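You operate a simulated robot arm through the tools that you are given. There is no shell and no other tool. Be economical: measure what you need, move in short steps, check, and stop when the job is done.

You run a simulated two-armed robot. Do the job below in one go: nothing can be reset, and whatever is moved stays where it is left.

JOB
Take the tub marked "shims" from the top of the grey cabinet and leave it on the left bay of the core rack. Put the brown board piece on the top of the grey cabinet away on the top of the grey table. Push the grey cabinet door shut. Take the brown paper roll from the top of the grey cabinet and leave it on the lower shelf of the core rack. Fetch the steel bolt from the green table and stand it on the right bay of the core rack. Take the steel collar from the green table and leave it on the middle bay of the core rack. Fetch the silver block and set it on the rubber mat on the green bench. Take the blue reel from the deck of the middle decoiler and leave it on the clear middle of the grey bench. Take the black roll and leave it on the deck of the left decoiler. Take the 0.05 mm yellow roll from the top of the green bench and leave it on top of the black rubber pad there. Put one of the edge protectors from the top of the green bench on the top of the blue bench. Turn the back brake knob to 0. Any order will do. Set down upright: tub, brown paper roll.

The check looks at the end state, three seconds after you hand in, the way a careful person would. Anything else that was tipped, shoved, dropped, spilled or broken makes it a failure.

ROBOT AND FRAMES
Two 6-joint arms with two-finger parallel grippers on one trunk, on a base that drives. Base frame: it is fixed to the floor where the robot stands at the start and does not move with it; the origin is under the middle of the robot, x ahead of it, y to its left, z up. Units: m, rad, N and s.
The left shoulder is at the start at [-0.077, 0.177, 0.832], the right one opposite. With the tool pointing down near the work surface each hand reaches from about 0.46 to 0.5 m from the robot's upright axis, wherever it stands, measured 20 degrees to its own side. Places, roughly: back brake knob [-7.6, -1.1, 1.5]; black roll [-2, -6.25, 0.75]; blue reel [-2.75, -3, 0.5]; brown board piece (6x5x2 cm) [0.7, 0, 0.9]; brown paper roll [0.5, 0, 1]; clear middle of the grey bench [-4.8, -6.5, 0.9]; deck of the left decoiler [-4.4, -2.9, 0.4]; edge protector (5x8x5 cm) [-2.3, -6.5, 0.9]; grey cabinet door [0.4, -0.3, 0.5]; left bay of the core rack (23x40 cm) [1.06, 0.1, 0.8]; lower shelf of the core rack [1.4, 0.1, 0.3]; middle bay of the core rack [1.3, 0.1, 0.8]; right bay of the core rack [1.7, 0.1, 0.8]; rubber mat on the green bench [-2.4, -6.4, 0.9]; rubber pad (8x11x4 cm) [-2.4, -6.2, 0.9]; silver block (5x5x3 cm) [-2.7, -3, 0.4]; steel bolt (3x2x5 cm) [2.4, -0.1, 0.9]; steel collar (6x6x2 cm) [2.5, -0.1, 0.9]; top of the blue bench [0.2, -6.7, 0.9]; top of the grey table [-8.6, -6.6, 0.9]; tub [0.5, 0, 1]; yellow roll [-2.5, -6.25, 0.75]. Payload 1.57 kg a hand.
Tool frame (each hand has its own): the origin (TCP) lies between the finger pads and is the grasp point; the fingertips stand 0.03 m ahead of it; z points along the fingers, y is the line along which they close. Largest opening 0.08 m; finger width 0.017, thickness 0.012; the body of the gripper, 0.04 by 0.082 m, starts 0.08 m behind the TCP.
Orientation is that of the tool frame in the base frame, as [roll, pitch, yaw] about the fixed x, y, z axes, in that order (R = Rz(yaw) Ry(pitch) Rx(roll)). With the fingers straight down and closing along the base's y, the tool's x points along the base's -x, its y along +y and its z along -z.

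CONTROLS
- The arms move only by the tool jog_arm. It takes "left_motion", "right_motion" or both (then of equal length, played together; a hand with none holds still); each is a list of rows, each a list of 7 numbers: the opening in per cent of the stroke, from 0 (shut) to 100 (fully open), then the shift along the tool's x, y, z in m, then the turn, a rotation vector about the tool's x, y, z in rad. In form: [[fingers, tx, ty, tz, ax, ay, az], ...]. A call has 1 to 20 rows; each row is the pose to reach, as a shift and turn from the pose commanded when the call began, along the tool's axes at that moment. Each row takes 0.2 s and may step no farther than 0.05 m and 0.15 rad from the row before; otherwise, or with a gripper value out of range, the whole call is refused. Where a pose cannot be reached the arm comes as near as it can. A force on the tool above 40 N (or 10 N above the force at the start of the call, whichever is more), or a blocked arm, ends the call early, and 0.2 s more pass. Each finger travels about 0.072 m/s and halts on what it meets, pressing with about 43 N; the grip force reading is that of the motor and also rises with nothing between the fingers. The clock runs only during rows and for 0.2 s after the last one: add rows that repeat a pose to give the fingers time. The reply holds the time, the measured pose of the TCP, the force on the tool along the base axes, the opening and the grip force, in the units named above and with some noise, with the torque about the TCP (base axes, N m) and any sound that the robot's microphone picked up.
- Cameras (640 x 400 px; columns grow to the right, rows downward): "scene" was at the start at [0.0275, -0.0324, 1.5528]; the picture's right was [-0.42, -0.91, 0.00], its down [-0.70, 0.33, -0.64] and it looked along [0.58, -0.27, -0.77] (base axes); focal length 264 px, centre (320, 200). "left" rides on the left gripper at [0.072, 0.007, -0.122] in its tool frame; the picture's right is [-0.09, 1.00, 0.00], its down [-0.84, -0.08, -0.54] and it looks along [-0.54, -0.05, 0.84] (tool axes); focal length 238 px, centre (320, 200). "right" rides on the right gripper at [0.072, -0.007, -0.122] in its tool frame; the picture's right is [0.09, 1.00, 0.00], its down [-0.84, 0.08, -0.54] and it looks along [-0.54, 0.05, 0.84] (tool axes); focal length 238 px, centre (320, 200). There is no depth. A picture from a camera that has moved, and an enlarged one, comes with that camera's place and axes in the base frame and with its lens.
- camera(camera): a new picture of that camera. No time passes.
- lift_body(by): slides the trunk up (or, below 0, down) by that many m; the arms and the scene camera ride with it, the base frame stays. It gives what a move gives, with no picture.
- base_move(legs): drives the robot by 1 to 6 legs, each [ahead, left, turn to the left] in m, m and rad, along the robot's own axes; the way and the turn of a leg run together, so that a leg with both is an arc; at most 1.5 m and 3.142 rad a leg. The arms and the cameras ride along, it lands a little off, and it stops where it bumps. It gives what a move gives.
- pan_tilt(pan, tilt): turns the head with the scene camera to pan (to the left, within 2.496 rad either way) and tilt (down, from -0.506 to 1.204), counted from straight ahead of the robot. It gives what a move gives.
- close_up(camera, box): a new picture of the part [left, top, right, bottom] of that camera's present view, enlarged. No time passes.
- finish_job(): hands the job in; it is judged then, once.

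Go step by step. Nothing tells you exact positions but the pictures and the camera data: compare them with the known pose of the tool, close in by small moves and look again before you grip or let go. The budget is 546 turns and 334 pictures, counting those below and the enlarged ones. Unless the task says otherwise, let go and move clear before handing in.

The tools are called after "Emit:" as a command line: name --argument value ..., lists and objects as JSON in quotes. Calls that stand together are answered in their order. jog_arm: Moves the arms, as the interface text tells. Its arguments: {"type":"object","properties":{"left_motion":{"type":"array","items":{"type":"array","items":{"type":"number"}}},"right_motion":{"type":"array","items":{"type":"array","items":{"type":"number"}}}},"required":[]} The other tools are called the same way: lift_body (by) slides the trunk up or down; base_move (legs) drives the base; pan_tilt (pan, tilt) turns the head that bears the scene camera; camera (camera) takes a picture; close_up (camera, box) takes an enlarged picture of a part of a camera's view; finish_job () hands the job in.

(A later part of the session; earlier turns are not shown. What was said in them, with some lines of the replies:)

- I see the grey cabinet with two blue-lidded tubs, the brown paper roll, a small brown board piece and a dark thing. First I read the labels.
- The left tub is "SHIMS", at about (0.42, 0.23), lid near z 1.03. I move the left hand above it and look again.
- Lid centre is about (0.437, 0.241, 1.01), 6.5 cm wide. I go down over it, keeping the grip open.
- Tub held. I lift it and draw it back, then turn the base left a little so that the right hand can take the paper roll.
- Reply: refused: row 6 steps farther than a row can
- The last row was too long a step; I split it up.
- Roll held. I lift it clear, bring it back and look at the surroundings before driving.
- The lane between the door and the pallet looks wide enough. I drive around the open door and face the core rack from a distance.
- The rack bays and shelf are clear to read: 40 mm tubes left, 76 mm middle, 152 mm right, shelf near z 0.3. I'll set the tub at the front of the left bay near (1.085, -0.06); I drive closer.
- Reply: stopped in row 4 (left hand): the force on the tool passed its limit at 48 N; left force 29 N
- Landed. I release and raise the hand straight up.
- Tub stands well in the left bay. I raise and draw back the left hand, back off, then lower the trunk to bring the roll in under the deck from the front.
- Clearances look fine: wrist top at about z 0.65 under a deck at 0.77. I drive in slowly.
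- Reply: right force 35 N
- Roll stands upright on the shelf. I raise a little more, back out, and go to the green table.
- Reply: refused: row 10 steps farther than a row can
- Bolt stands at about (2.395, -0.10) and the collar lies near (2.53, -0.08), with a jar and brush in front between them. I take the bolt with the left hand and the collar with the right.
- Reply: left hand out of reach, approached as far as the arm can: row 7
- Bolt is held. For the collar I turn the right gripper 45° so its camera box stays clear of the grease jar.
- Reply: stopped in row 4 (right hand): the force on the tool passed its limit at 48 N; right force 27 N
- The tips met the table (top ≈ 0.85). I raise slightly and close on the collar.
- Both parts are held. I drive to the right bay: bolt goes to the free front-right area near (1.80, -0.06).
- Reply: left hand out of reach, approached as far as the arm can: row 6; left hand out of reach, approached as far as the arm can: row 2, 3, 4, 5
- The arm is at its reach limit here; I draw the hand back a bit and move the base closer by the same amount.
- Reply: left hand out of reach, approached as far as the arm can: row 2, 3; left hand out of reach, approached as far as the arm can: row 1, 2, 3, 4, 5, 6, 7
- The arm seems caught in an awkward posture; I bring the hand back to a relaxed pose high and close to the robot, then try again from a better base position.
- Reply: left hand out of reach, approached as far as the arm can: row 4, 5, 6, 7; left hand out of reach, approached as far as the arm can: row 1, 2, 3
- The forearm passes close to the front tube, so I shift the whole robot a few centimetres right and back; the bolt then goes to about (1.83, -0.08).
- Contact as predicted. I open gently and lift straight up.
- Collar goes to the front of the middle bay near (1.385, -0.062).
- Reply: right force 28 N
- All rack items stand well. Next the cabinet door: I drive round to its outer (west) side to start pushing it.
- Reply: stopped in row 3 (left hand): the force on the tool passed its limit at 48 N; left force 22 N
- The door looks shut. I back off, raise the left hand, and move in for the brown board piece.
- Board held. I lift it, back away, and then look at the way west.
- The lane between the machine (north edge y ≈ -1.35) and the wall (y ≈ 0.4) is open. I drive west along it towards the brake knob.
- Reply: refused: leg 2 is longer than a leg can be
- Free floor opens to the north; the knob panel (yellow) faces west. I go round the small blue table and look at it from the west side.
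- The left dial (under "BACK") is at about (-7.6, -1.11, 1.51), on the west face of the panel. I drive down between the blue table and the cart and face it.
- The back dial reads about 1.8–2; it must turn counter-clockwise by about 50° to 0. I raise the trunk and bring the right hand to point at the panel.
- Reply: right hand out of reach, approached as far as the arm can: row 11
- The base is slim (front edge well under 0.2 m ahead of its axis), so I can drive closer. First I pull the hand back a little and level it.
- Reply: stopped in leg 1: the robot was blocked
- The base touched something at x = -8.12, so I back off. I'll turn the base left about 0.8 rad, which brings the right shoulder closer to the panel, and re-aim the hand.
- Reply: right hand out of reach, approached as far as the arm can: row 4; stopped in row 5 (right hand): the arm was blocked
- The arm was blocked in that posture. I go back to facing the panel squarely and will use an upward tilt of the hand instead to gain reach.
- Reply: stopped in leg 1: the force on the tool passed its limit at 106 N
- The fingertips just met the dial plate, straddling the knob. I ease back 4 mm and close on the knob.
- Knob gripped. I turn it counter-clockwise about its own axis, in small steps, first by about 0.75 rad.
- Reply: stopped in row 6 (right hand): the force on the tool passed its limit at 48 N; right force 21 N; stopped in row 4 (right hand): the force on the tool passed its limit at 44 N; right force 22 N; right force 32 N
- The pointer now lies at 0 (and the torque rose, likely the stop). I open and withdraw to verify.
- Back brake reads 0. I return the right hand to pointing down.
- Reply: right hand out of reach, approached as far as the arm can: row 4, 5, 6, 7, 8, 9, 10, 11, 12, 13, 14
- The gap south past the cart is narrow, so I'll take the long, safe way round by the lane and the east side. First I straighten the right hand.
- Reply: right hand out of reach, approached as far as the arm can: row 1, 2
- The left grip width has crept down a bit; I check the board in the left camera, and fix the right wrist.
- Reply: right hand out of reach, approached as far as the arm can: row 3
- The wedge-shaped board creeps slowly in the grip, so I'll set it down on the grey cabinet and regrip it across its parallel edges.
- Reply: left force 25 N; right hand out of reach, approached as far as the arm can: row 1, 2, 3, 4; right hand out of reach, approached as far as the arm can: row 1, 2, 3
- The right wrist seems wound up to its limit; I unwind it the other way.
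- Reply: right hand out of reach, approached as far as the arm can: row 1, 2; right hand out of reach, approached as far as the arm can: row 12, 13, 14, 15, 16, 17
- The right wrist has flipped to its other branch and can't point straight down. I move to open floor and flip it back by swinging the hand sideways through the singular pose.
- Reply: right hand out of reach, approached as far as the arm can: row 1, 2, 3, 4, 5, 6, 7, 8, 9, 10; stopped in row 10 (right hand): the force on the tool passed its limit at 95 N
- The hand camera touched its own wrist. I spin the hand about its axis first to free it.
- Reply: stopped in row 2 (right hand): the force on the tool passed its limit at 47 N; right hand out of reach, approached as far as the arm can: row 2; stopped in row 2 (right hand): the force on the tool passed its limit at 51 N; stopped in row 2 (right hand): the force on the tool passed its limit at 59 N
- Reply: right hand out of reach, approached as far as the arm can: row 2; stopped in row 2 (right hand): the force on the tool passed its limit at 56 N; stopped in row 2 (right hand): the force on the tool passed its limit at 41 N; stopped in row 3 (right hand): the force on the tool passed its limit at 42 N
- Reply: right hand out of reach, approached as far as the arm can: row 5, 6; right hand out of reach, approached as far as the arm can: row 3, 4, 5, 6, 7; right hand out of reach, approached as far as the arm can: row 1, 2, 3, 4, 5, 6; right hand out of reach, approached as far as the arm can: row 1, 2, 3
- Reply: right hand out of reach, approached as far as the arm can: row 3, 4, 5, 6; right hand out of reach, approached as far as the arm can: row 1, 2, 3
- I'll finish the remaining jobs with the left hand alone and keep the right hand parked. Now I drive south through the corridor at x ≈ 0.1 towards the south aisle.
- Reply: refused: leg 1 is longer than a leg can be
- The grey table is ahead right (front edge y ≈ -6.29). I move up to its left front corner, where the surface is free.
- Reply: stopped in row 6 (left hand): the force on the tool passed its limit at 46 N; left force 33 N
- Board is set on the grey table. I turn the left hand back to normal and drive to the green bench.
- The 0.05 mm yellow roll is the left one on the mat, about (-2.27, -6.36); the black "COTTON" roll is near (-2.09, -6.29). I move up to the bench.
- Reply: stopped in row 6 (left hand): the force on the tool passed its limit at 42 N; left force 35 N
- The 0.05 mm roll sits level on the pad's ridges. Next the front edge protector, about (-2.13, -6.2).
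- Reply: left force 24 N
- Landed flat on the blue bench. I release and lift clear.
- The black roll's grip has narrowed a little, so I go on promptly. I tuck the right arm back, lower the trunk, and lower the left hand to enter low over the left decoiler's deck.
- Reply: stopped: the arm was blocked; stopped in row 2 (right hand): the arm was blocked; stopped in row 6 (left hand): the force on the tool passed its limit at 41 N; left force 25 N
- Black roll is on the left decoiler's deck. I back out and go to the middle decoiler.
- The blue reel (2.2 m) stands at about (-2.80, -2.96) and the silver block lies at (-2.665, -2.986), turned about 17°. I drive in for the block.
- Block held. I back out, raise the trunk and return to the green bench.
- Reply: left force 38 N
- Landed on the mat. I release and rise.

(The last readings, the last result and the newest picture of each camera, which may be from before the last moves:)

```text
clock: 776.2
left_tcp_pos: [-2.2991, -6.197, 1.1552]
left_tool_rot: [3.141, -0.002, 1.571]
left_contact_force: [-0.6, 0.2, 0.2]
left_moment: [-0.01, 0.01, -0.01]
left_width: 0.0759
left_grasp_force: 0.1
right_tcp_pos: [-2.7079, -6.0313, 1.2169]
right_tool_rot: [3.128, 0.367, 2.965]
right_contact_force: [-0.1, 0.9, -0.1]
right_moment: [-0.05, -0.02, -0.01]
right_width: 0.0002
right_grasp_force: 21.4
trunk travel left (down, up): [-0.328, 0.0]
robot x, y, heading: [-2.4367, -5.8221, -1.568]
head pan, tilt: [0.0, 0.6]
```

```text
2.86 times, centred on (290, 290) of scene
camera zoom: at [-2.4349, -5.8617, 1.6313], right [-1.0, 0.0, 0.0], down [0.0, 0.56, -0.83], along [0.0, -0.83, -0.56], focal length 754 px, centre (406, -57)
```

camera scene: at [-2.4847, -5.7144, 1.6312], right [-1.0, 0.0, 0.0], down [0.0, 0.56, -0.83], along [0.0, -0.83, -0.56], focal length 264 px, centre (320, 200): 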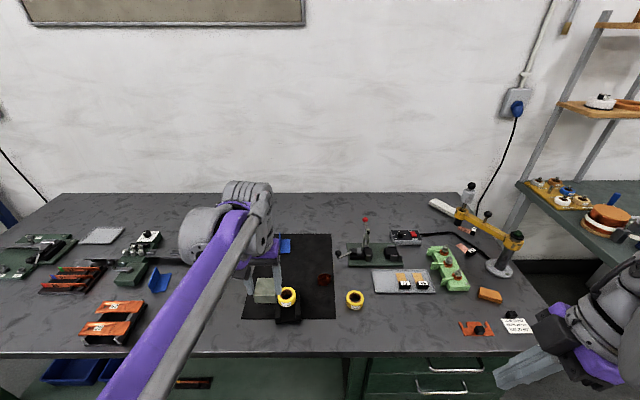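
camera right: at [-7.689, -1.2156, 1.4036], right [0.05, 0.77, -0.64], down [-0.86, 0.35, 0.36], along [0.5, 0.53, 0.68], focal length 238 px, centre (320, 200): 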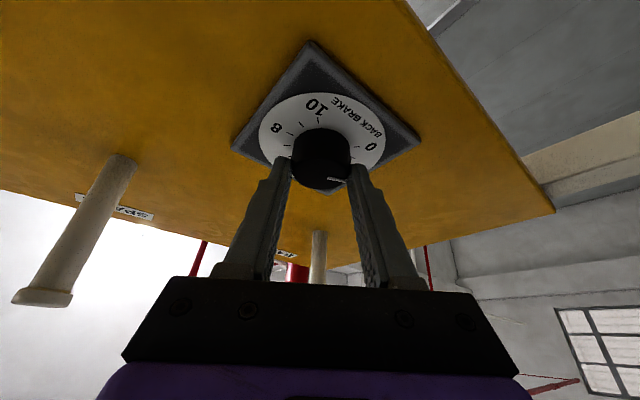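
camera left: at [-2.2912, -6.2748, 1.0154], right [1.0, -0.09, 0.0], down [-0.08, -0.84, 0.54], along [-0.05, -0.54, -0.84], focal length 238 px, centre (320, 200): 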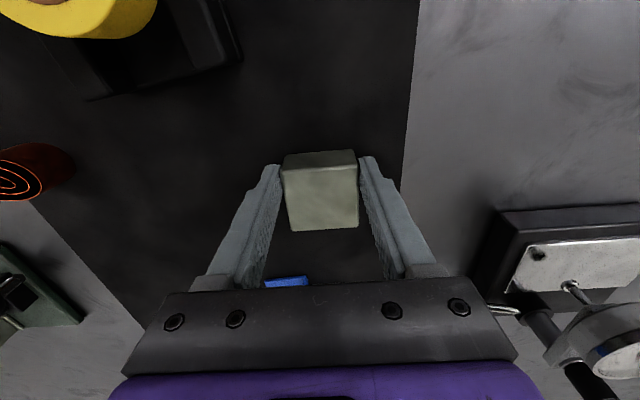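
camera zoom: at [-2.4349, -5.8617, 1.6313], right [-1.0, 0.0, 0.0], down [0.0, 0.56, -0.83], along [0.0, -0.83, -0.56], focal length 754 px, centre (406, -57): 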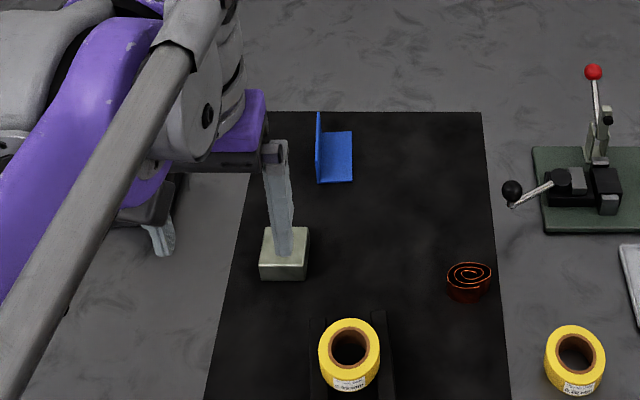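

Block set on the mat. Now the blue reel: the mandrel hangs low above it, so I'll use a forward-tilted hand. I go back and set up the arm before driving in.

Emit:
base_move --legs '[[-1.45, 0, 0], [0, 0, 3.138]]'

Emit:
lift_body --by -0.315

Emit:
jog_arm --left_motion '[[95, -0.02, 0.02, 0.04, 0, 0, 0], [95, -0.04, 0.04, 0.08, 0, 0, 0], [95, -0.06, 0.06, 0.12, 0, 0, 0], [95, -0.08, 0.08, 0.16, 0, 0, 0], [95, -0.1, 0.1, 0.2, 0, -0.1, 0], [95, -0.12, 0.1, 0.24, 0, -0.2, 0], [95, -0.12, 0.1, 0.28, 0, -0.3, 0], [95, -0.12, 0.1, 0.31, 0, -0.4, 0], [95, -0.12, 0.1, 0.33, 0, -0.5, 0], [95, -0.12, 0.1, 0.34, 0, -0.6, 0]]'

Emit:
camera --camera "scene"

Emit:
camera --camera "left"

```text
clock: 790.6
left_tcp_pos: [-2.5532, -3.9969, 1.1554]
left_tool_rot: [3.138, -0.004, -1.614]
left_contact_force: [-0.1, 0.6, 0.0]
left_moment: [0.0, 0.03, 0.07]
left_width: 0.076
left_grasp_force: 0.1
right_tcp_pos: [-2.1517, -4.1797, 1.2168]
right_tool_rot: [3.128, 0.37, -0.22]
right_contact_force: [-0.3, -0.9, 0.2]
right_moment: [0.01, -0.01, 0.0]
right_width: 0.0
right_grasp_force: 21.2
trunk travel left (down, up): [-0.328, 0.0]
robot x, y, heading: [-2.4335, -4.3848, 1.526]
head pan, tilt: [0.0, 0.6]
```

```text
clock: 793.7
left_tcp_pos: [-2.5526, -3.997, 0.8402]
left_tool_rot: [3.139, -0.001, -1.614]
left_contact_force: [0.2, 0.6, 0.7]
left_moment: [0.02, 0.0, 0.02]
left_width: 0.076
left_grasp_force: 0.0
right_tcp_pos: [-2.153, -4.1804, 0.9025]
right_tool_rot: [3.128, 0.367, -0.22]
right_contact_force: [0.5, 0.1, 0.1]
right_moment: [0.01, 0.0, 0.0]
right_width: 0.0001
right_grasp_force: 21.2
trunk travel left (down, up): [-0.013, 0.315]
robot x, y, heading: [-2.4364, -4.3853, 1.527]
head pan, tilt: [0.0, 0.6]
```

```text
clock: 795.9
left_tcp_pos: [-2.6486, -3.8748, 0.4994]
left_tool_rot: [3.14, 0.599, -1.614]
left_contact_force: [1.1, -0.3, 0.1]
left_moment: [0.01, 0.02, 0.0]
left_width: 0.076
left_grasp_force: 0.1
right_tcp_pos: [-2.1524, -4.1794, 0.9019]
right_tool_rot: [3.127, 0.366, -0.219]
right_contact_force: [-0.4, 0.4, -0.7]
right_moment: [-0.02, 0.0, -0.03]
right_width: 0.0001
right_grasp_force: 21.2
trunk travel left (down, up): [-0.013, 0.315]
robot x, y, heading: [-2.438, -4.3836, 1.53]
head pan, tilt: [0.0, 0.6]
```

```text
93 pictures are left
camera scene: at [-2.4318, -4.2864, 1.307], right [1.0, -0.04, 0.0], down [-0.02, -0.56, -0.83], along [0.03, 0.82, -0.56], focal length 264 px, centre (320, 200)
```

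scene: 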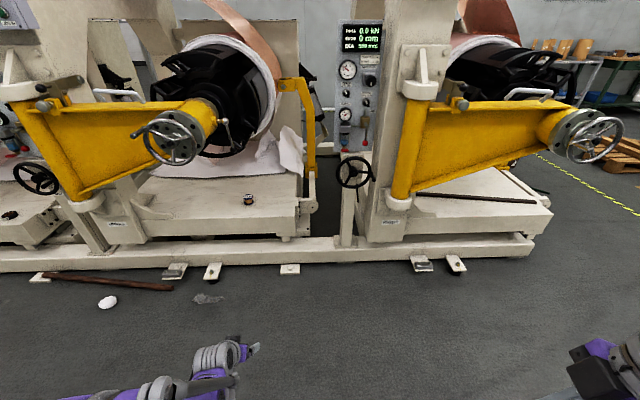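

```text
92 pictures are left
camera left: at [-2.6593, -4.0016, 0.5589], right [-0.99, 0.12, 0.05], down [0.1, 0.38, 0.92], along [0.09, 0.92, -0.39], focal length 238 px, centre (320, 200)
```

left: 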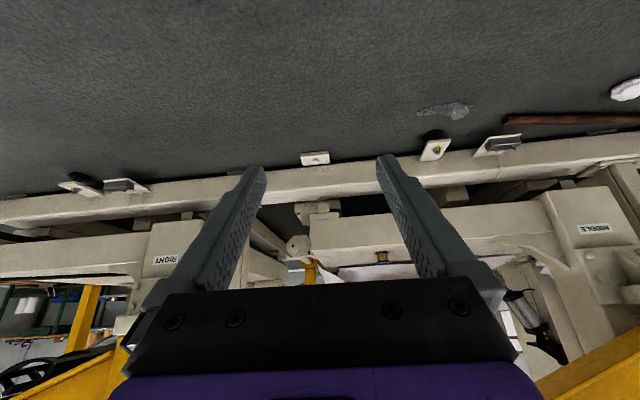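

Emit:
base_move --legs '[[0, 0, 0.041], [0.4, 0.137, 0], [0.35, 0, 0]]'

Emit:
camera --camera "left"

Emit:
camera --camera "scene"

```text
clock: 800.7
left_tcp_pos: [-2.8033, -3.134, 0.5002]
left_tool_rot: [3.14, 0.598, -1.578]
left_contact_force: [0.5, 0.3, -0.8]
left_moment: [-0.02, -0.02, -0.01]
left_width: 0.0762
left_grasp_force: 0.0
right_tcp_pos: [-2.2968, -3.4203, 0.9009]
right_tool_rot: [3.126, 0.369, -0.182]
right_contact_force: [-0.8, 1.2, -0.4]
right_moment: [-0.01, -0.02, 0.01]
right_width: 0.0001
right_grasp_force: 21.2
trunk travel left (down, up): [-0.013, 0.315]
robot x, y, heading: [-2.5732, -3.6351, 1.566]
head pan, tilt: [0.0, 0.6]
```

```text
91 pictures are left
camera left: at [-2.8091, -3.2621, 0.5591], right [-1.0, 0.08, 0.05], down [0.08, 0.39, 0.92], along [0.05, 0.92, -0.39], focal length 238 px, centre (320, 200)
```

left: 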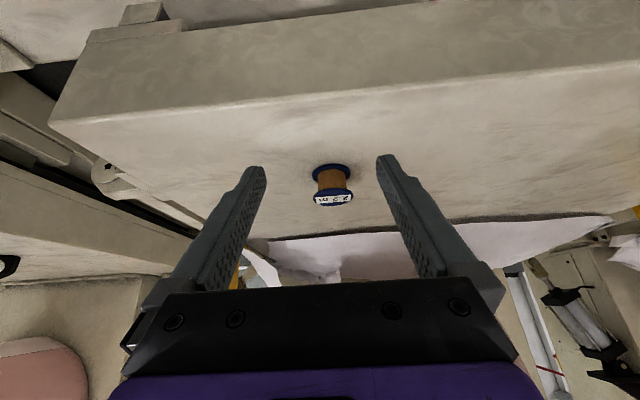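

```text
90 pictures are left
camera scene: at [-2.5711, -3.538, 1.307], right [1.0, 0.0, 0.0], down [0.0, -0.57, -0.82], along [0.0, 0.82, -0.57], focal length 264 px, centre (320, 200)
```

scene: 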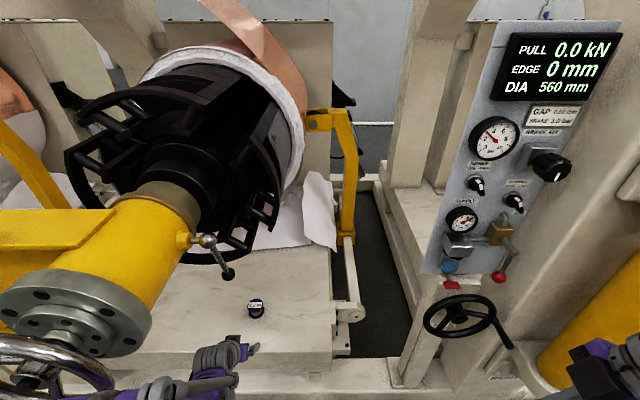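

Emit:
base_move --legs '[[0.153, 0, 0.005]]'

Emit:
camera --camera "left"

Emit:
camera --camera "scene"

```text
clock: 802.1
left_tcp_pos: [-2.8045, -2.9821, 0.4987]
left_tool_rot: [3.139, 0.597, -1.573]
left_contact_force: [-0.3, -0.3, 0.0]
left_moment: [-0.01, 0.02, -0.03]
left_width: 0.0758
left_grasp_force: 0.1
right_tcp_pos: [-2.2967, -3.2679, 0.9018]
right_tool_rot: [3.127, 0.368, -0.18]
right_contact_force: [-0.9, -0.1, -0.4]
right_moment: [0.02, 0.0, 0.03]
right_width: 0.0003
right_grasp_force: 21.5
trunk travel left (down, up): [-0.013, 0.315]
robot x, y, heading: [-2.5701, -3.4849, 1.574]
head pan, tilt: [0.0, 0.6]
```

```text
89 pictures are left
camera left: at [-2.8105, -3.1099, 0.5591], right [-1.0, 0.08, 0.05], down [0.08, 0.39, 0.92], along [0.05, 0.92, -0.39], focal length 238 px, centre (320, 200)
```

left: 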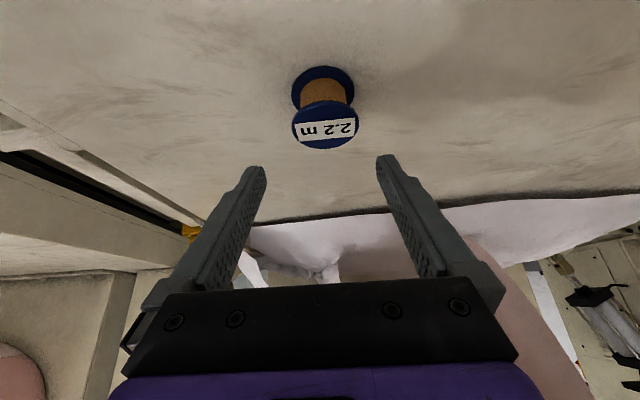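

```text
88 pictures are left
camera scene: at [-2.5713, -3.3845, 1.3069], right [1.0, 0.0, 0.0], down [0.0, -0.57, -0.82], along [0.0, 0.82, -0.57], focal length 264 px, centre (320, 200)
```

scene: 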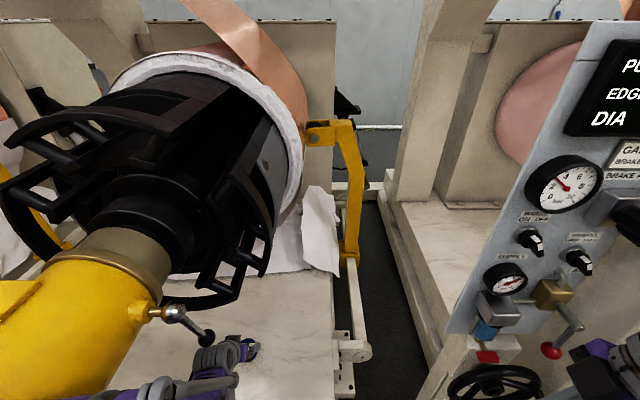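

Emit:
jog_arm --left_motion '[[100, -0.0124, 0.0055, 0.0084, 0, 0, 0], [100, 0.001, 0.0055, 0.028, 0, 0, 0], [100, 0.0143, 0.0055, 0.0476, 0, 0, 0]]'

Emit:
camera --camera "left"

```text
clock: 802.9
left_tcp_pos: [-2.811, -2.9679, 0.4507]
left_tool_rot: [3.137, 0.596, -1.573]
left_contact_force: [-0.9, 0.0, -0.1]
left_moment: [-0.03, 0.01, 0.01]
left_width: 0.0798
left_grasp_force: 0.1
right_tcp_pos: [-2.2956, -3.2682, 0.9016]
right_tool_rot: [3.127, 0.369, -0.178]
right_contact_force: [1.1, 0.2, -0.2]
right_moment: [0.01, -0.01, -0.03]
right_width: 0.0
right_grasp_force: 21.2
trunk travel left (down, up): [-0.013, 0.315]
robot x, y, heading: [-2.5677, -3.4822, 1.57]
head pan, tilt: [0.0, 0.6]
```

```text
87 pictures are left
camera left: at [-2.8165, -3.0953, 0.5114], right [-1.0, 0.08, 0.05], down [0.08, 0.39, 0.92], along [0.05, 0.92, -0.39], focal length 238 px, centre (320, 200)
```

left: 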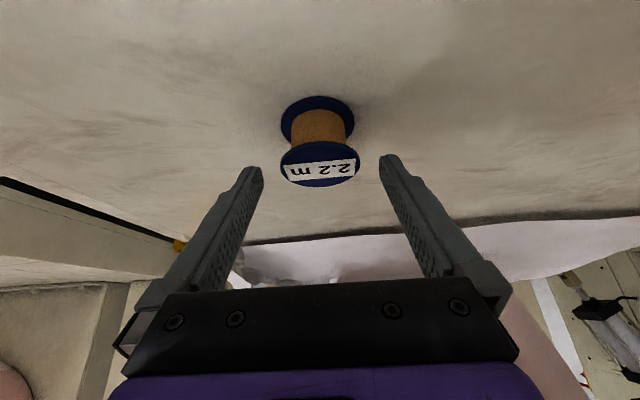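

Emit:
jog_arm --left_motion '[[100, 0.006, 0, 0.009, 0, 0, 0], [100, 0.0115, 0, 0.0165, 0, 0, 0]]'

Emit:
camera --camera "left"

```text
clock: 803.5
left_tcp_pos: [-2.8104, -2.9683, 0.4321]
left_tool_rot: [3.139, 0.598, -1.571]
left_contact_force: [-0.7, 1.4, 0.4]
left_moment: [-0.01, 0.02, -0.01]
left_width: 0.0802
left_grasp_force: 0.1
right_tcp_pos: [-2.2965, -3.267, 0.9014]
right_tool_rot: [3.128, 0.369, -0.178]
right_contact_force: [-0.5, 1.2, 0.3]
right_moment: [0.01, 0.02, 0.0]
right_width: 0.0
right_grasp_force: 21.3
trunk travel left (down, up): [-0.013, 0.315]
robot x, y, heading: [-2.5664, -3.4834, 1.573]
head pan, tilt: [0.0, 0.6]
```

```text
86 pictures are left
camera left: at [-2.8164, -3.0959, 0.4914], right [-1.0, 0.08, 0.05], down [0.08, 0.39, 0.92], along [0.05, 0.92, -0.39], focal length 238 px, centre (320, 200)
```

left: 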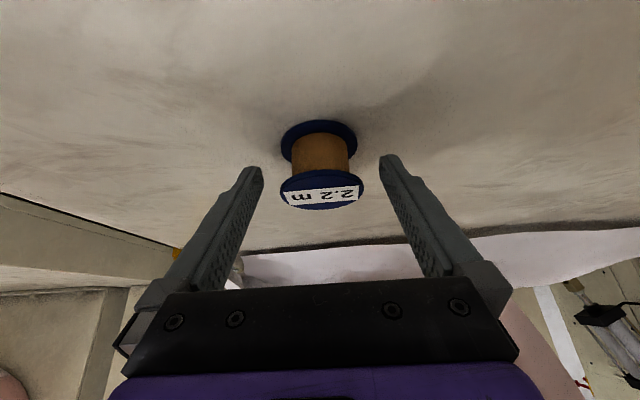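

Emit:
jog_arm --left_motion '[[85, 0, 0.001, 0, 0, 0, 0], [70, 0, 0.001, 0, 0, 0, 0], [55, 0, 0.001, 0, 0, 0, 0], [45, 0, 0.001, 0, 0, 0, 0], [40, 0, 0.001, 0, 0, 0, 0]]'

Emit:
camera --camera "left"

```text
clock: 804.7
left_tcp_pos: [-2.8115, -2.9671, 0.4311]
left_tool_rot: [3.136, 0.596, -1.572]
left_contact_force: [-0.1, 0.1, -0.4]
left_moment: [-0.03, -0.03, 0.0]
left_width: 0.056
left_grasp_force: 43.1
right_tcp_pos: [-2.2973, -3.2675, 0.9015]
right_tool_rot: [3.128, 0.367, -0.178]
right_contact_force: [-0.7, -0.7, -0.9]
right_moment: [0.02, 0.0, 0.0]
right_width: 0.0
right_grasp_force: 21.0
trunk travel left (down, up): [-0.013, 0.315]
robot x, y, heading: [-2.5728, -3.4834, 1.571]
head pan, tilt: [0.0, 0.6]
```

```text
85 pictures are left
camera left: at [-2.8175, -3.0957, 0.4914], right [-1.0, 0.08, 0.05], down [0.08, 0.39, 0.92], along [0.05, 0.92, -0.39], focal length 238 px, centre (320, 200)
```

left: 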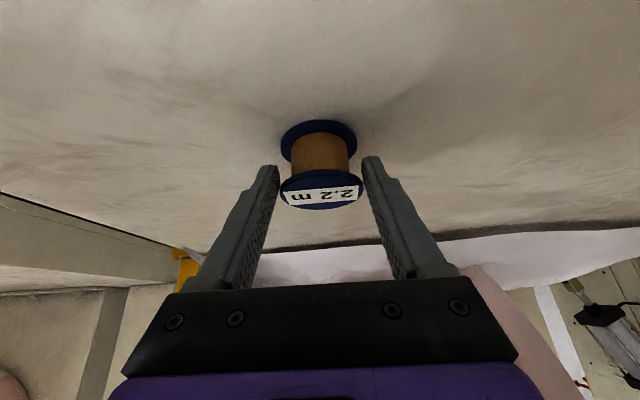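

Emit:
jog_arm --left_motion '[[35, -0.006, 0, -0.008, 0, 0, 0], [35, -0.014, 0, -0.021, 0, 0, 0], [35, -0.0225, 0, -0.033, 0, 0, 0]]'

Emit:
camera --camera "left"

```text
clock: 805.5
left_tcp_pos: [-2.8111, -2.9677, 0.4715]
left_tool_rot: [3.138, 0.597, -1.574]
left_contact_force: [-0.3, 0.2, -0.4]
left_moment: [0.0, -0.02, -0.04]
left_width: 0.0561
left_grasp_force: 43.2
right_tcp_pos: [-2.2957, -3.2673, 0.9021]
right_tool_rot: [3.128, 0.368, -0.179]
right_contact_force: [-1.3, 0.5, -0.3]
right_moment: [0.01, 0.0, 0.02]
right_width: 0.0
right_grasp_force: 21.6
trunk travel left (down, up): [-0.013, 0.315]
robot x, y, heading: [-2.5683, -3.4771, 1.571]
head pan, tilt: [0.0, 0.6]
```

```text
84 pictures are left
camera left: at [-2.8164, -3.0957, 0.5314], right [-1.0, 0.08, 0.05], down [0.08, 0.39, 0.92], along [0.05, 0.92, -0.39], focal length 238 px, centre (320, 200)
```

left: 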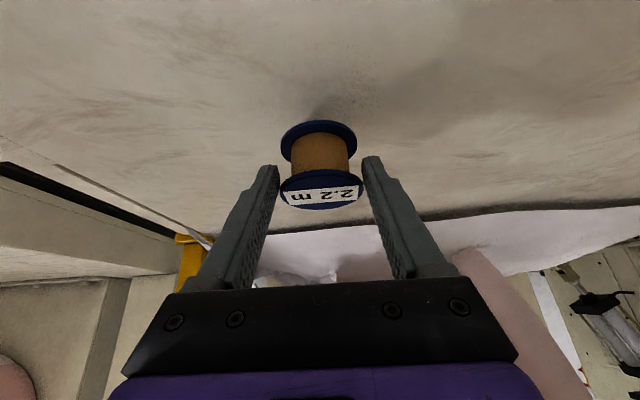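

Reel held. I back out, raise the trunk, and drive to the grey bench.

Emit:
base_move --legs '[[-0.9, 0, 0]]'

Emit:
lift_body --by 0.31

Emit:
jog_arm --left_motion '[[35, 0, 0, -0.045, 0, 0, 0], [35, -0.02, 0, -0.085, 0, 0, 0], [35, -0.045, 0, -0.12, 0, 0, 0], [35, -0.07, 0, -0.155, 0, 0, 0], [35, -0.095, 0, -0.19, 0, 0, 0], [35, -0.12, 0, -0.225, 0, 0, 0], [35, -0.13, 0, -0.26, 0, 0, 0]]'

Emit:
camera --camera "left"

Emit:
base_move --legs '[[-0.45, 0, 0], [0, 1.5, 0], [0, 0.8, 0], [0, 0, 3.138]]'

Emit:
camera --camera "scene"

```text
clock: 810.2
left_tcp_pos: [-2.8087, -3.8615, 0.4703]
left_tool_rot: [3.137, 0.597, -1.583]
left_contact_force: [-1.0, 0.2, -0.1]
left_moment: [0.03, 0.01, -0.01]
left_width: 0.0561
left_grasp_force: 43.3
right_tcp_pos: [-2.2989, -4.1668, 0.9018]
right_tool_rot: [3.127, 0.367, -0.189]
right_contact_force: [0.2, 0.8, 0.0]
right_moment: [0.0, 0.03, 0.02]
right_width: 0.0
right_grasp_force: 21.9
trunk travel left (down, up): [-0.013, 0.315]
robot x, y, heading: [-2.5743, -4.3812, 1.566]
head pan, tilt: [0.0, 0.6]
```

```text
clock: 813.3
left_tcp_pos: [-2.81, -3.8624, 0.7806]
left_tool_rot: [3.137, 0.597, -1.584]
left_contact_force: [-1.2, -0.2, -0.3]
left_moment: [0.01, -0.01, 0.0]
left_width: 0.0561
left_grasp_force: 42.7
right_tcp_pos: [-2.2999, -4.1668, 1.2127]
right_tool_rot: [3.127, 0.368, -0.189]
right_contact_force: [-0.5, -0.3, 0.3]
right_moment: [0.02, 0.01, -0.03]
right_width: 0.0
right_grasp_force: 21.2
trunk travel left (down, up): [-0.323, 0.005]
robot x, y, heading: [-2.571, -4.3773, 1.566]
head pan, tilt: [0.0, 0.6]
```

```text
clock: 814.9
left_tcp_pos: [-2.8094, -3.9018, 1.0702]
left_tool_rot: [3.139, 0.599, -1.584]
left_contact_force: [0.3, -0.4, -1.2]
left_moment: [-0.01, 0.01, 0.01]
left_width: 0.056
left_grasp_force: 43.5
right_tcp_pos: [-2.2977, -4.1668, 1.2112]
right_tool_rot: [3.129, 0.369, -0.188]
right_contact_force: [-0.1, -0.4, 0.6]
right_moment: [0.0, -0.02, -0.02]
right_width: 0.0002
right_grasp_force: 21.0
trunk travel left (down, up): [-0.323, 0.005]
robot x, y, heading: [-2.5762, -4.3815, 1.562]
head pan, tilt: [0.0, 0.6]
```

```text
83 pictures are left
camera left: at [-2.8167, -4.0293, 1.1304], right [-0.99, 0.09, 0.05], down [0.08, 0.39, 0.92], along [0.06, 0.92, -0.39], focal length 238 px, centre (320, 200)
```

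left: 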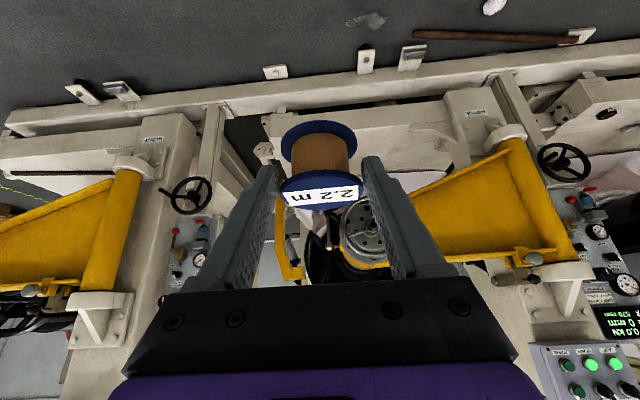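

```text
clock: 844.9
left_tcp_pos: [-4.648, -5.3048, 1.0705]
left_tool_rot: [3.138, 0.597, 1.555]
left_contact_force: [0.7, 0.6, -0.4]
left_moment: [-0.01, 0.01, 0.0]
left_width: 0.0565
left_grasp_force: 43.5
right_tcp_pos: [-5.1581, -5.0341, 1.2118]
right_tool_rot: [3.128, 0.369, 2.95]
right_contact_force: [0.5, -0.2, 0.3]
right_moment: [-0.03, 0.02, 0.01]
right_width: 0.0
right_grasp_force: 20.8
trunk travel left (down, up): [-0.323, 0.005]
robot x, y, heading: [-4.8838, -4.8255, -1.583]
head pan, tilt: [0.0, 0.6]
```

```text
82 pictures are left
camera scene: at [-4.8825, -4.8708, 1.627], right [-1.0, 0.01, 0.0], down [0.01, 0.56, -0.83], along [-0.01, -0.82, -0.56], focal length 264 px, centre (320, 200)
```

scene: 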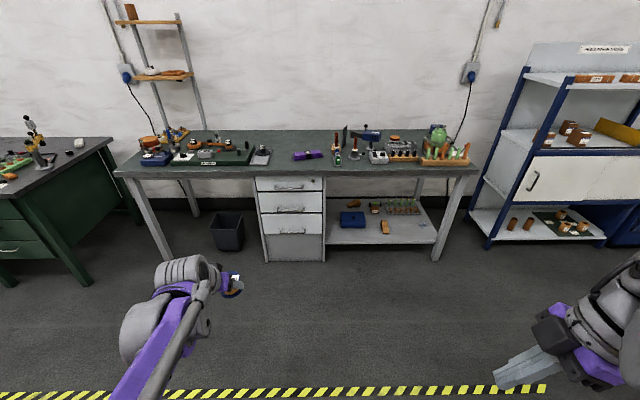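

Emit:
close_up --camera "scene" --box '[200, 110, 420, 190]'

```text
2.91 times, centred on (310, 150) of scene
camera zoom: at [-4.8825, -4.8708, 1.627], right [-1.0, 0.01, 0.0], down [0.01, 0.56, -0.83], along [-0.01, -0.82, -0.56], focal length 768 px, centre (349, 346)
```

zoom: 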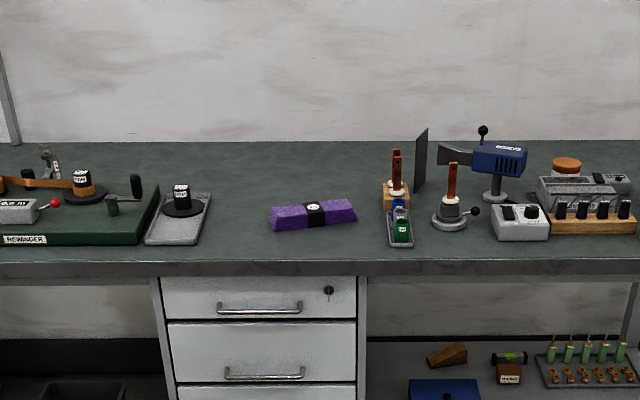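

The middle of the grey bench holds a purple bundle at (-4.81, -6.54); in front of it the surface is clear. I move in.

Emit:
base_move --legs '[[0.95, -0.14, 0.012]]'

Emit:
camera --camera "scene"

Emit:
camera --camera "left"

```text
clock: 849.9
left_tcp_pos: [-4.7857, -6.257, 1.0693]
left_tool_rot: [3.139, 0.599, 1.569]
left_contact_force: [0.3, 0.4, -1.4]
left_moment: [-0.01, -0.03, -0.03]
left_width: 0.0562
left_grasp_force: 42.9
right_tcp_pos: [-5.3011, -5.9958, 1.2107]
right_tool_rot: [3.126, 0.368, 2.964]
right_contact_force: [0.3, -0.7, 0.4]
right_moment: [0.0, -0.03, 0.02]
right_width: 0.0
right_grasp_force: 21.2
trunk travel left (down, up): [-0.323, 0.005]
robot x, y, heading: [-5.0248, -5.7796, -1.572]
head pan, tilt: [0.0, 0.6]
```

```text
80 pictures are left
camera scene: at [-5.0267, -5.8266, 1.627], right [-1.0, 0.0, 0.0], down [0.0, 0.56, -0.83], along [0.0, -0.83, -0.56], focal length 264 px, centre (320, 200)
```

scene: 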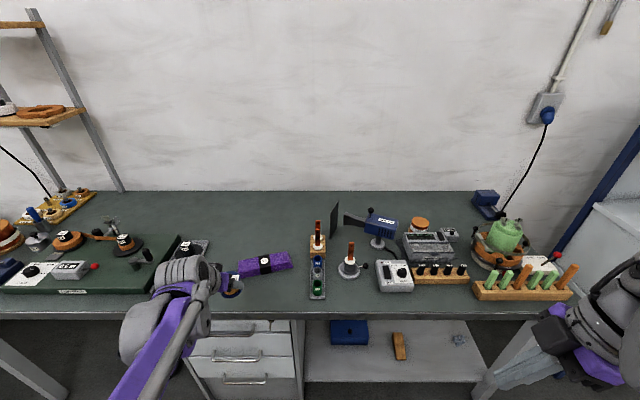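

```text
79 pictures are left
camera left: at [-4.7786, -6.1284, 1.1296], right [1.0, -0.08, 0.05], down [-0.08, -0.39, 0.92], along [-0.05, -0.92, -0.39], focal length 238 px, centre (320, 200)
```

left: 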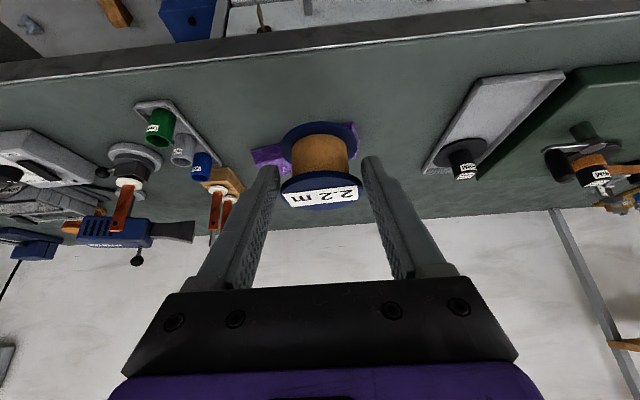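

Emit:
base_move --legs '[[0.143, 0.0, 0.0]]'

Emit:
jog_arm --left_motion '[[35, 0.022, 0, 0.033, 0, 0, 0], [35, 0.045, 0, 0.066, 0, 0, 0], [35, 0.065, 0, 0.095, 0, 0, 0]]'

Emit:
camera --camera "scene"

Emit:
camera --camera "left"

```text
clock: 851.2
left_tcp_pos: [-4.7837, -6.3971, 1.0684]
left_tool_rot: [3.139, 0.598, 1.571]
left_contact_force: [0.0, -0.7, -0.8]
left_moment: [0.02, -0.02, -0.01]
left_width: 0.0563
left_grasp_force: 43.6
right_tcp_pos: [-5.2993, -6.1362, 1.2116]
right_tool_rot: [3.128, 0.369, 2.964]
right_contact_force: [-0.1, 0.3, 0.6]
right_moment: [0.0, -0.02, 0.01]
right_width: 0.0001
right_grasp_force: 21.2
trunk travel left (down, up): [-0.323, 0.005]
robot x, y, heading: [-5.0246, -5.9189, -1.57]
head pan, tilt: [0.0, 0.6]
```

```text
clock: 852.0
left_tcp_pos: [-4.7847, -6.3987, 0.9546]
left_tool_rot: [3.137, 0.597, 1.57]
left_contact_force: [-0.5, 0.0, -0.8]
left_moment: [0.03, 0.0, -0.03]
left_width: 0.0559
left_grasp_force: 43.5
right_tcp_pos: [-5.2992, -6.1382, 1.2113]
right_tool_rot: [3.125, 0.369, 2.964]
right_contact_force: [-1.2, -0.1, -0.5]
right_moment: [0.01, 0.01, 0.06]
right_width: 0.0
right_grasp_force: 21.6
trunk travel left (down, up): [-0.323, 0.005]
robot x, y, heading: [-5.0227, -5.9243, -1.57]
head pan, tilt: [0.0, 0.6]
```

```text
78 pictures are left
camera scene: at [-5.0262, -5.9696, 1.627], right [-1.0, 0.0, 0.0], down [0.0, 0.57, -0.82], along [0.0, -0.82, -0.57], focal length 264 px, centre (320, 200)
```

scene: 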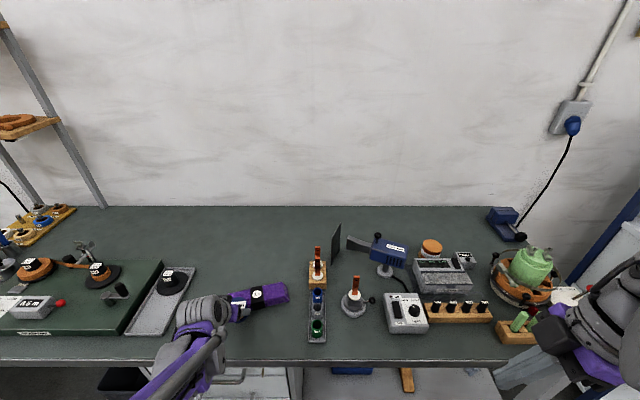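

```text
77 pictures are left
camera left: at [-4.7778, -6.271, 1.0141], right [1.0, -0.07, 0.05], down [-0.08, -0.39, 0.92], along [-0.05, -0.92, -0.39], focal length 238 px, centre (320, 200)
```

left: 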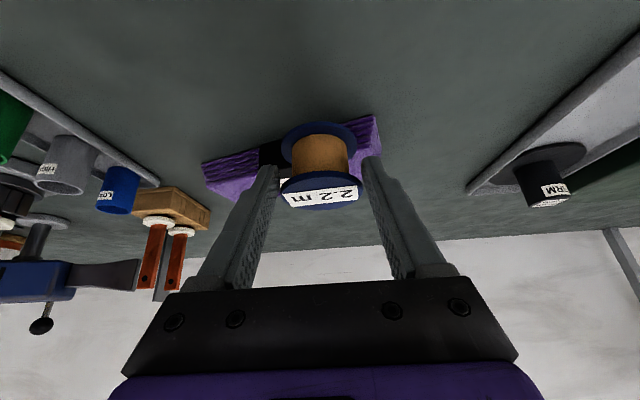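

Emit:
jog_arm --left_motion '[[35, 0.0141, 0, 0.0207, 0, 0, 0], [35, 0.0253, 0, 0.0372, 0, 0, 0], [35, 0.0282, 0, 0.0413, 0, 0, 0], [35, 0.031, 0, 0.0454, 0, 0, 0], [35, 0.0338, 0, 0.0496, 0, 0, 0], [35, 0.0366, 0, 0.0537, 0, 0, 0], [35, 0.0394, 0, 0.0578, 0, 0, 0]]'

Emit:
close_up --camera "scene" --box '[180, 260, 320, 370]'

```text
clock: 853.0
left_tcp_pos: [-4.7851, -6.3978, 0.9076]
left_tool_rot: [3.135, 0.613, 1.571]
left_contact_force: [-0.4, 2.6, 34.4]
left_moment: [-0.17, 0.09, 0.0]
left_width: 0.0562
left_grasp_force: 43.0
right_tcp_pos: [-5.3011, -6.135, 1.2132]
right_tool_rot: [3.13, 0.37, 2.965]
right_contact_force: [0.2, -0.2, -0.3]
right_moment: [0.0, 0.0, 0.02]
right_width: 0.0001
right_grasp_force: 21.8
trunk travel left (down, up): [-0.323, 0.005]
robot x, y, heading: [-5.0288, -5.9227, -1.571]
head pan, tilt: [0.0, 0.6]
stopped in row 4 (left hand): the force on the tool passed its limit at 42 N (the readings are from after the stop); the commanded pose is now the measured one
```

```text
3.64 times, centred on (250, 315) of scene
camera zoom: at [-5.0281, -5.9646, 1.6274], right [-1.0, 0.0, 0.0], down [0.0, 0.56, -0.83], along [0.0, -0.83, -0.56], focal length 960 px, centre (574, -218)
```

zoom: 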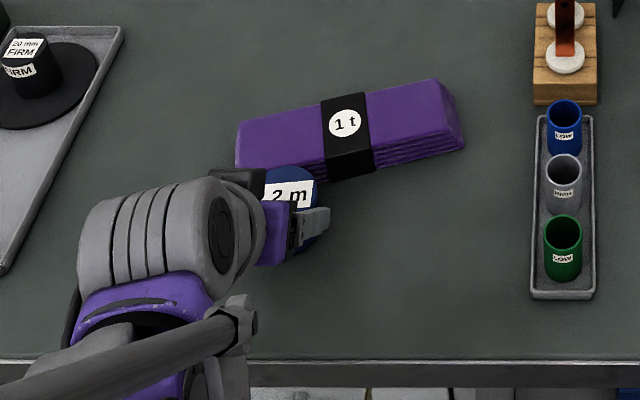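

Emit:
jog_arm --left_motion '[[35, -0.0015, 0, -0.0022, 0, 0, 0], [50, -0.0015, 0, -0.0022, 0, 0, 0], [68, -0.0015, 0, -0.0022, 0, 0, 0], [85, -0.0015, 0, -0.0022, 0, 0, 0], [95, -0.0015, 0, -0.0022, 0, 0, 0]]'

Emit:
camera --camera "left"

```text
clock: 854.1
left_tcp_pos: [-4.7835, -6.3992, 0.9079]
left_tool_rot: [3.137, 0.604, 1.569]
left_contact_force: [0.4, -1.2, 0.4]
left_moment: [-0.03, -0.01, 0.01]
left_width: 0.0761
left_grasp_force: 0.0
right_tcp_pos: [-5.2996, -6.1376, 1.2115]
right_tool_rot: [3.128, 0.369, 2.965]
right_contact_force: [0.1, 0.3, -0.4]
right_moment: [-0.03, -0.02, -0.01]
right_width: 0.0
right_grasp_force: 21.3
trunk travel left (down, up): [-0.323, 0.005]
robot x, y, heading: [-5.0251, -5.9231, -1.569]
head pan, tilt: [0.0, 0.6]
```

```text
75 pictures are left
camera left: at [-4.7772, -6.271, 0.9668], right [1.0, -0.07, 0.06], down [-0.08, -0.38, 0.92], along [-0.05, -0.92, -0.39], focal length 238 px, centre (320, 200)
```

left: 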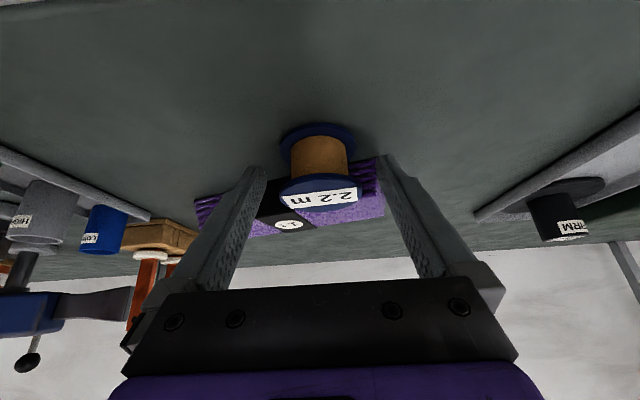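

Emit:
jog_arm --left_motion '[[95, 0, 0, -0.03, 0, 0, 0], [95, 0, 0, -0.07, 0, 0, 0], [95, 0, 0, -0.11, 0, 0, 0], [95, -0.03, 0, -0.15, 0, 0, 0], [95, -0.05, 0, -0.19, 0, 0.1, 0], [95, -0.07, 0, -0.22, 0, 0.2, 0], [95, -0.07, 0, -0.22, 0, 0.34, 0], [60, -0.07, 0, -0.22, 0, 0.48, 0], [30, -0.07, 0, -0.22, 0, 0.6, 0]]'

Emit:
close_up --camera "scene" --box '[180, 240, 320, 370]'

```text
clock: 856.1
left_tcp_pos: [-4.7849, -6.3337, 1.1288]
left_tool_rot: [3.137, 0.001, 1.574]
left_contact_force: [0.5, 0.6, -0.3]
left_moment: [0.01, 0.03, 0.01]
left_width: 0.024
left_grasp_force: 0.2
right_tcp_pos: [-5.2999, -6.1387, 1.2112]
right_tool_rot: [3.125, 0.367, 2.962]
right_contact_force: [0.3, -0.1, 0.0]
right_moment: [0.03, 0.01, 0.02]
right_width: 0.0
right_grasp_force: 20.7
trunk travel left (down, up): [-0.323, 0.005]
robot x, y, heading: [-5.0259, -5.9216, -1.57]
head pan, tilt: [0.0, 0.6]
```

```text
3.08 times, centred on (250, 305) of scene
camera zoom: at [-5.0264, -5.9695, 1.627], right [-1.0, 0.0, 0.0], down [0.0, 0.57, -0.82], along [0.0, -0.82, -0.57], focal length 812 px, centre (535, -123)
```

zoom: 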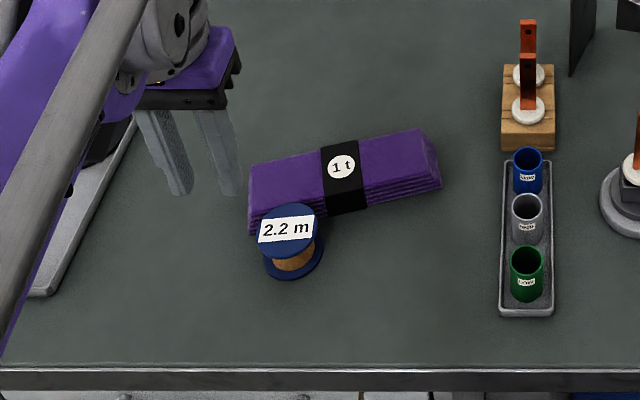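

Reel stands clear on the grey bench. I back away from the bench before handing in, and take one last look.

Emit:
base_move --legs '[[-0.6, 0, 0]]'

Emit:
camera --camera "scene"

```text
clock: 859.5
left_tcp_pos: [-4.7839, -5.7309, 1.1282]
left_tool_rot: [3.139, 0.005, 1.573]
left_contact_force: [-0.6, 0.2, 0.4]
left_moment: [0.03, 0.0, 0.04]
left_width: 0.0236
left_grasp_force: 0.1
right_tcp_pos: [-5.2998, -5.5355, 1.2109]
right_tool_rot: [3.127, 0.367, 2.962]
right_contact_force: [0.2, 0.4, -0.1]
right_moment: [0.01, 0.0, -0.01]
right_width: 0.0
right_grasp_force: 21.0
trunk travel left (down, up): [-0.323, 0.005]
robot x, y, heading: [-5.0287, -5.3185, -1.568]
head pan, tilt: [0.0, 0.6]
```

```text
73 pictures are left
camera scene: at [-5.0273, -5.3671, 1.6271], right [-1.0, 0.0, 0.0], down [0.0, 0.57, -0.82], along [0.0, -0.82, -0.57], focal length 264 px, centre (320, 200)
```

scene: 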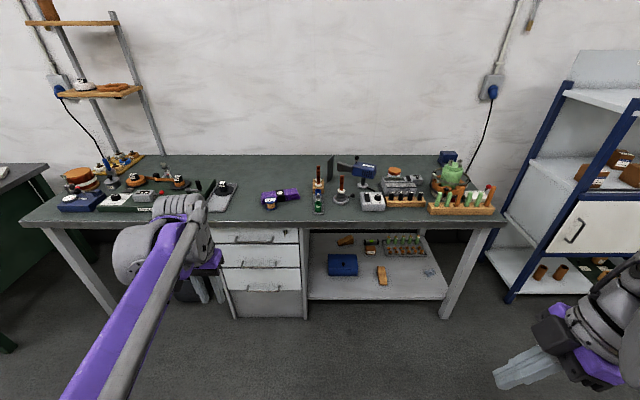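

All twelve items look done and the hands are clear, so I hand the job in.

Emit:
finish_job

```text
The job is handed in.
```

I carried out all twelve tasks, and each looked right in my last picture of it.

- **Base contact:** at the brake panel the base nudged something once, most likely the workbench below the panel. I backed off straight away and saw nothing moved.
- **Right arm:** the knob turn left its wrist unable to point straight down. I did the rest with the left hand and left the right arm parked and clear.
- **Yellow roll:** the 0.05 mm yellow roll rests across the two ridges of the rubber pad, because it is wider than the channel between them.
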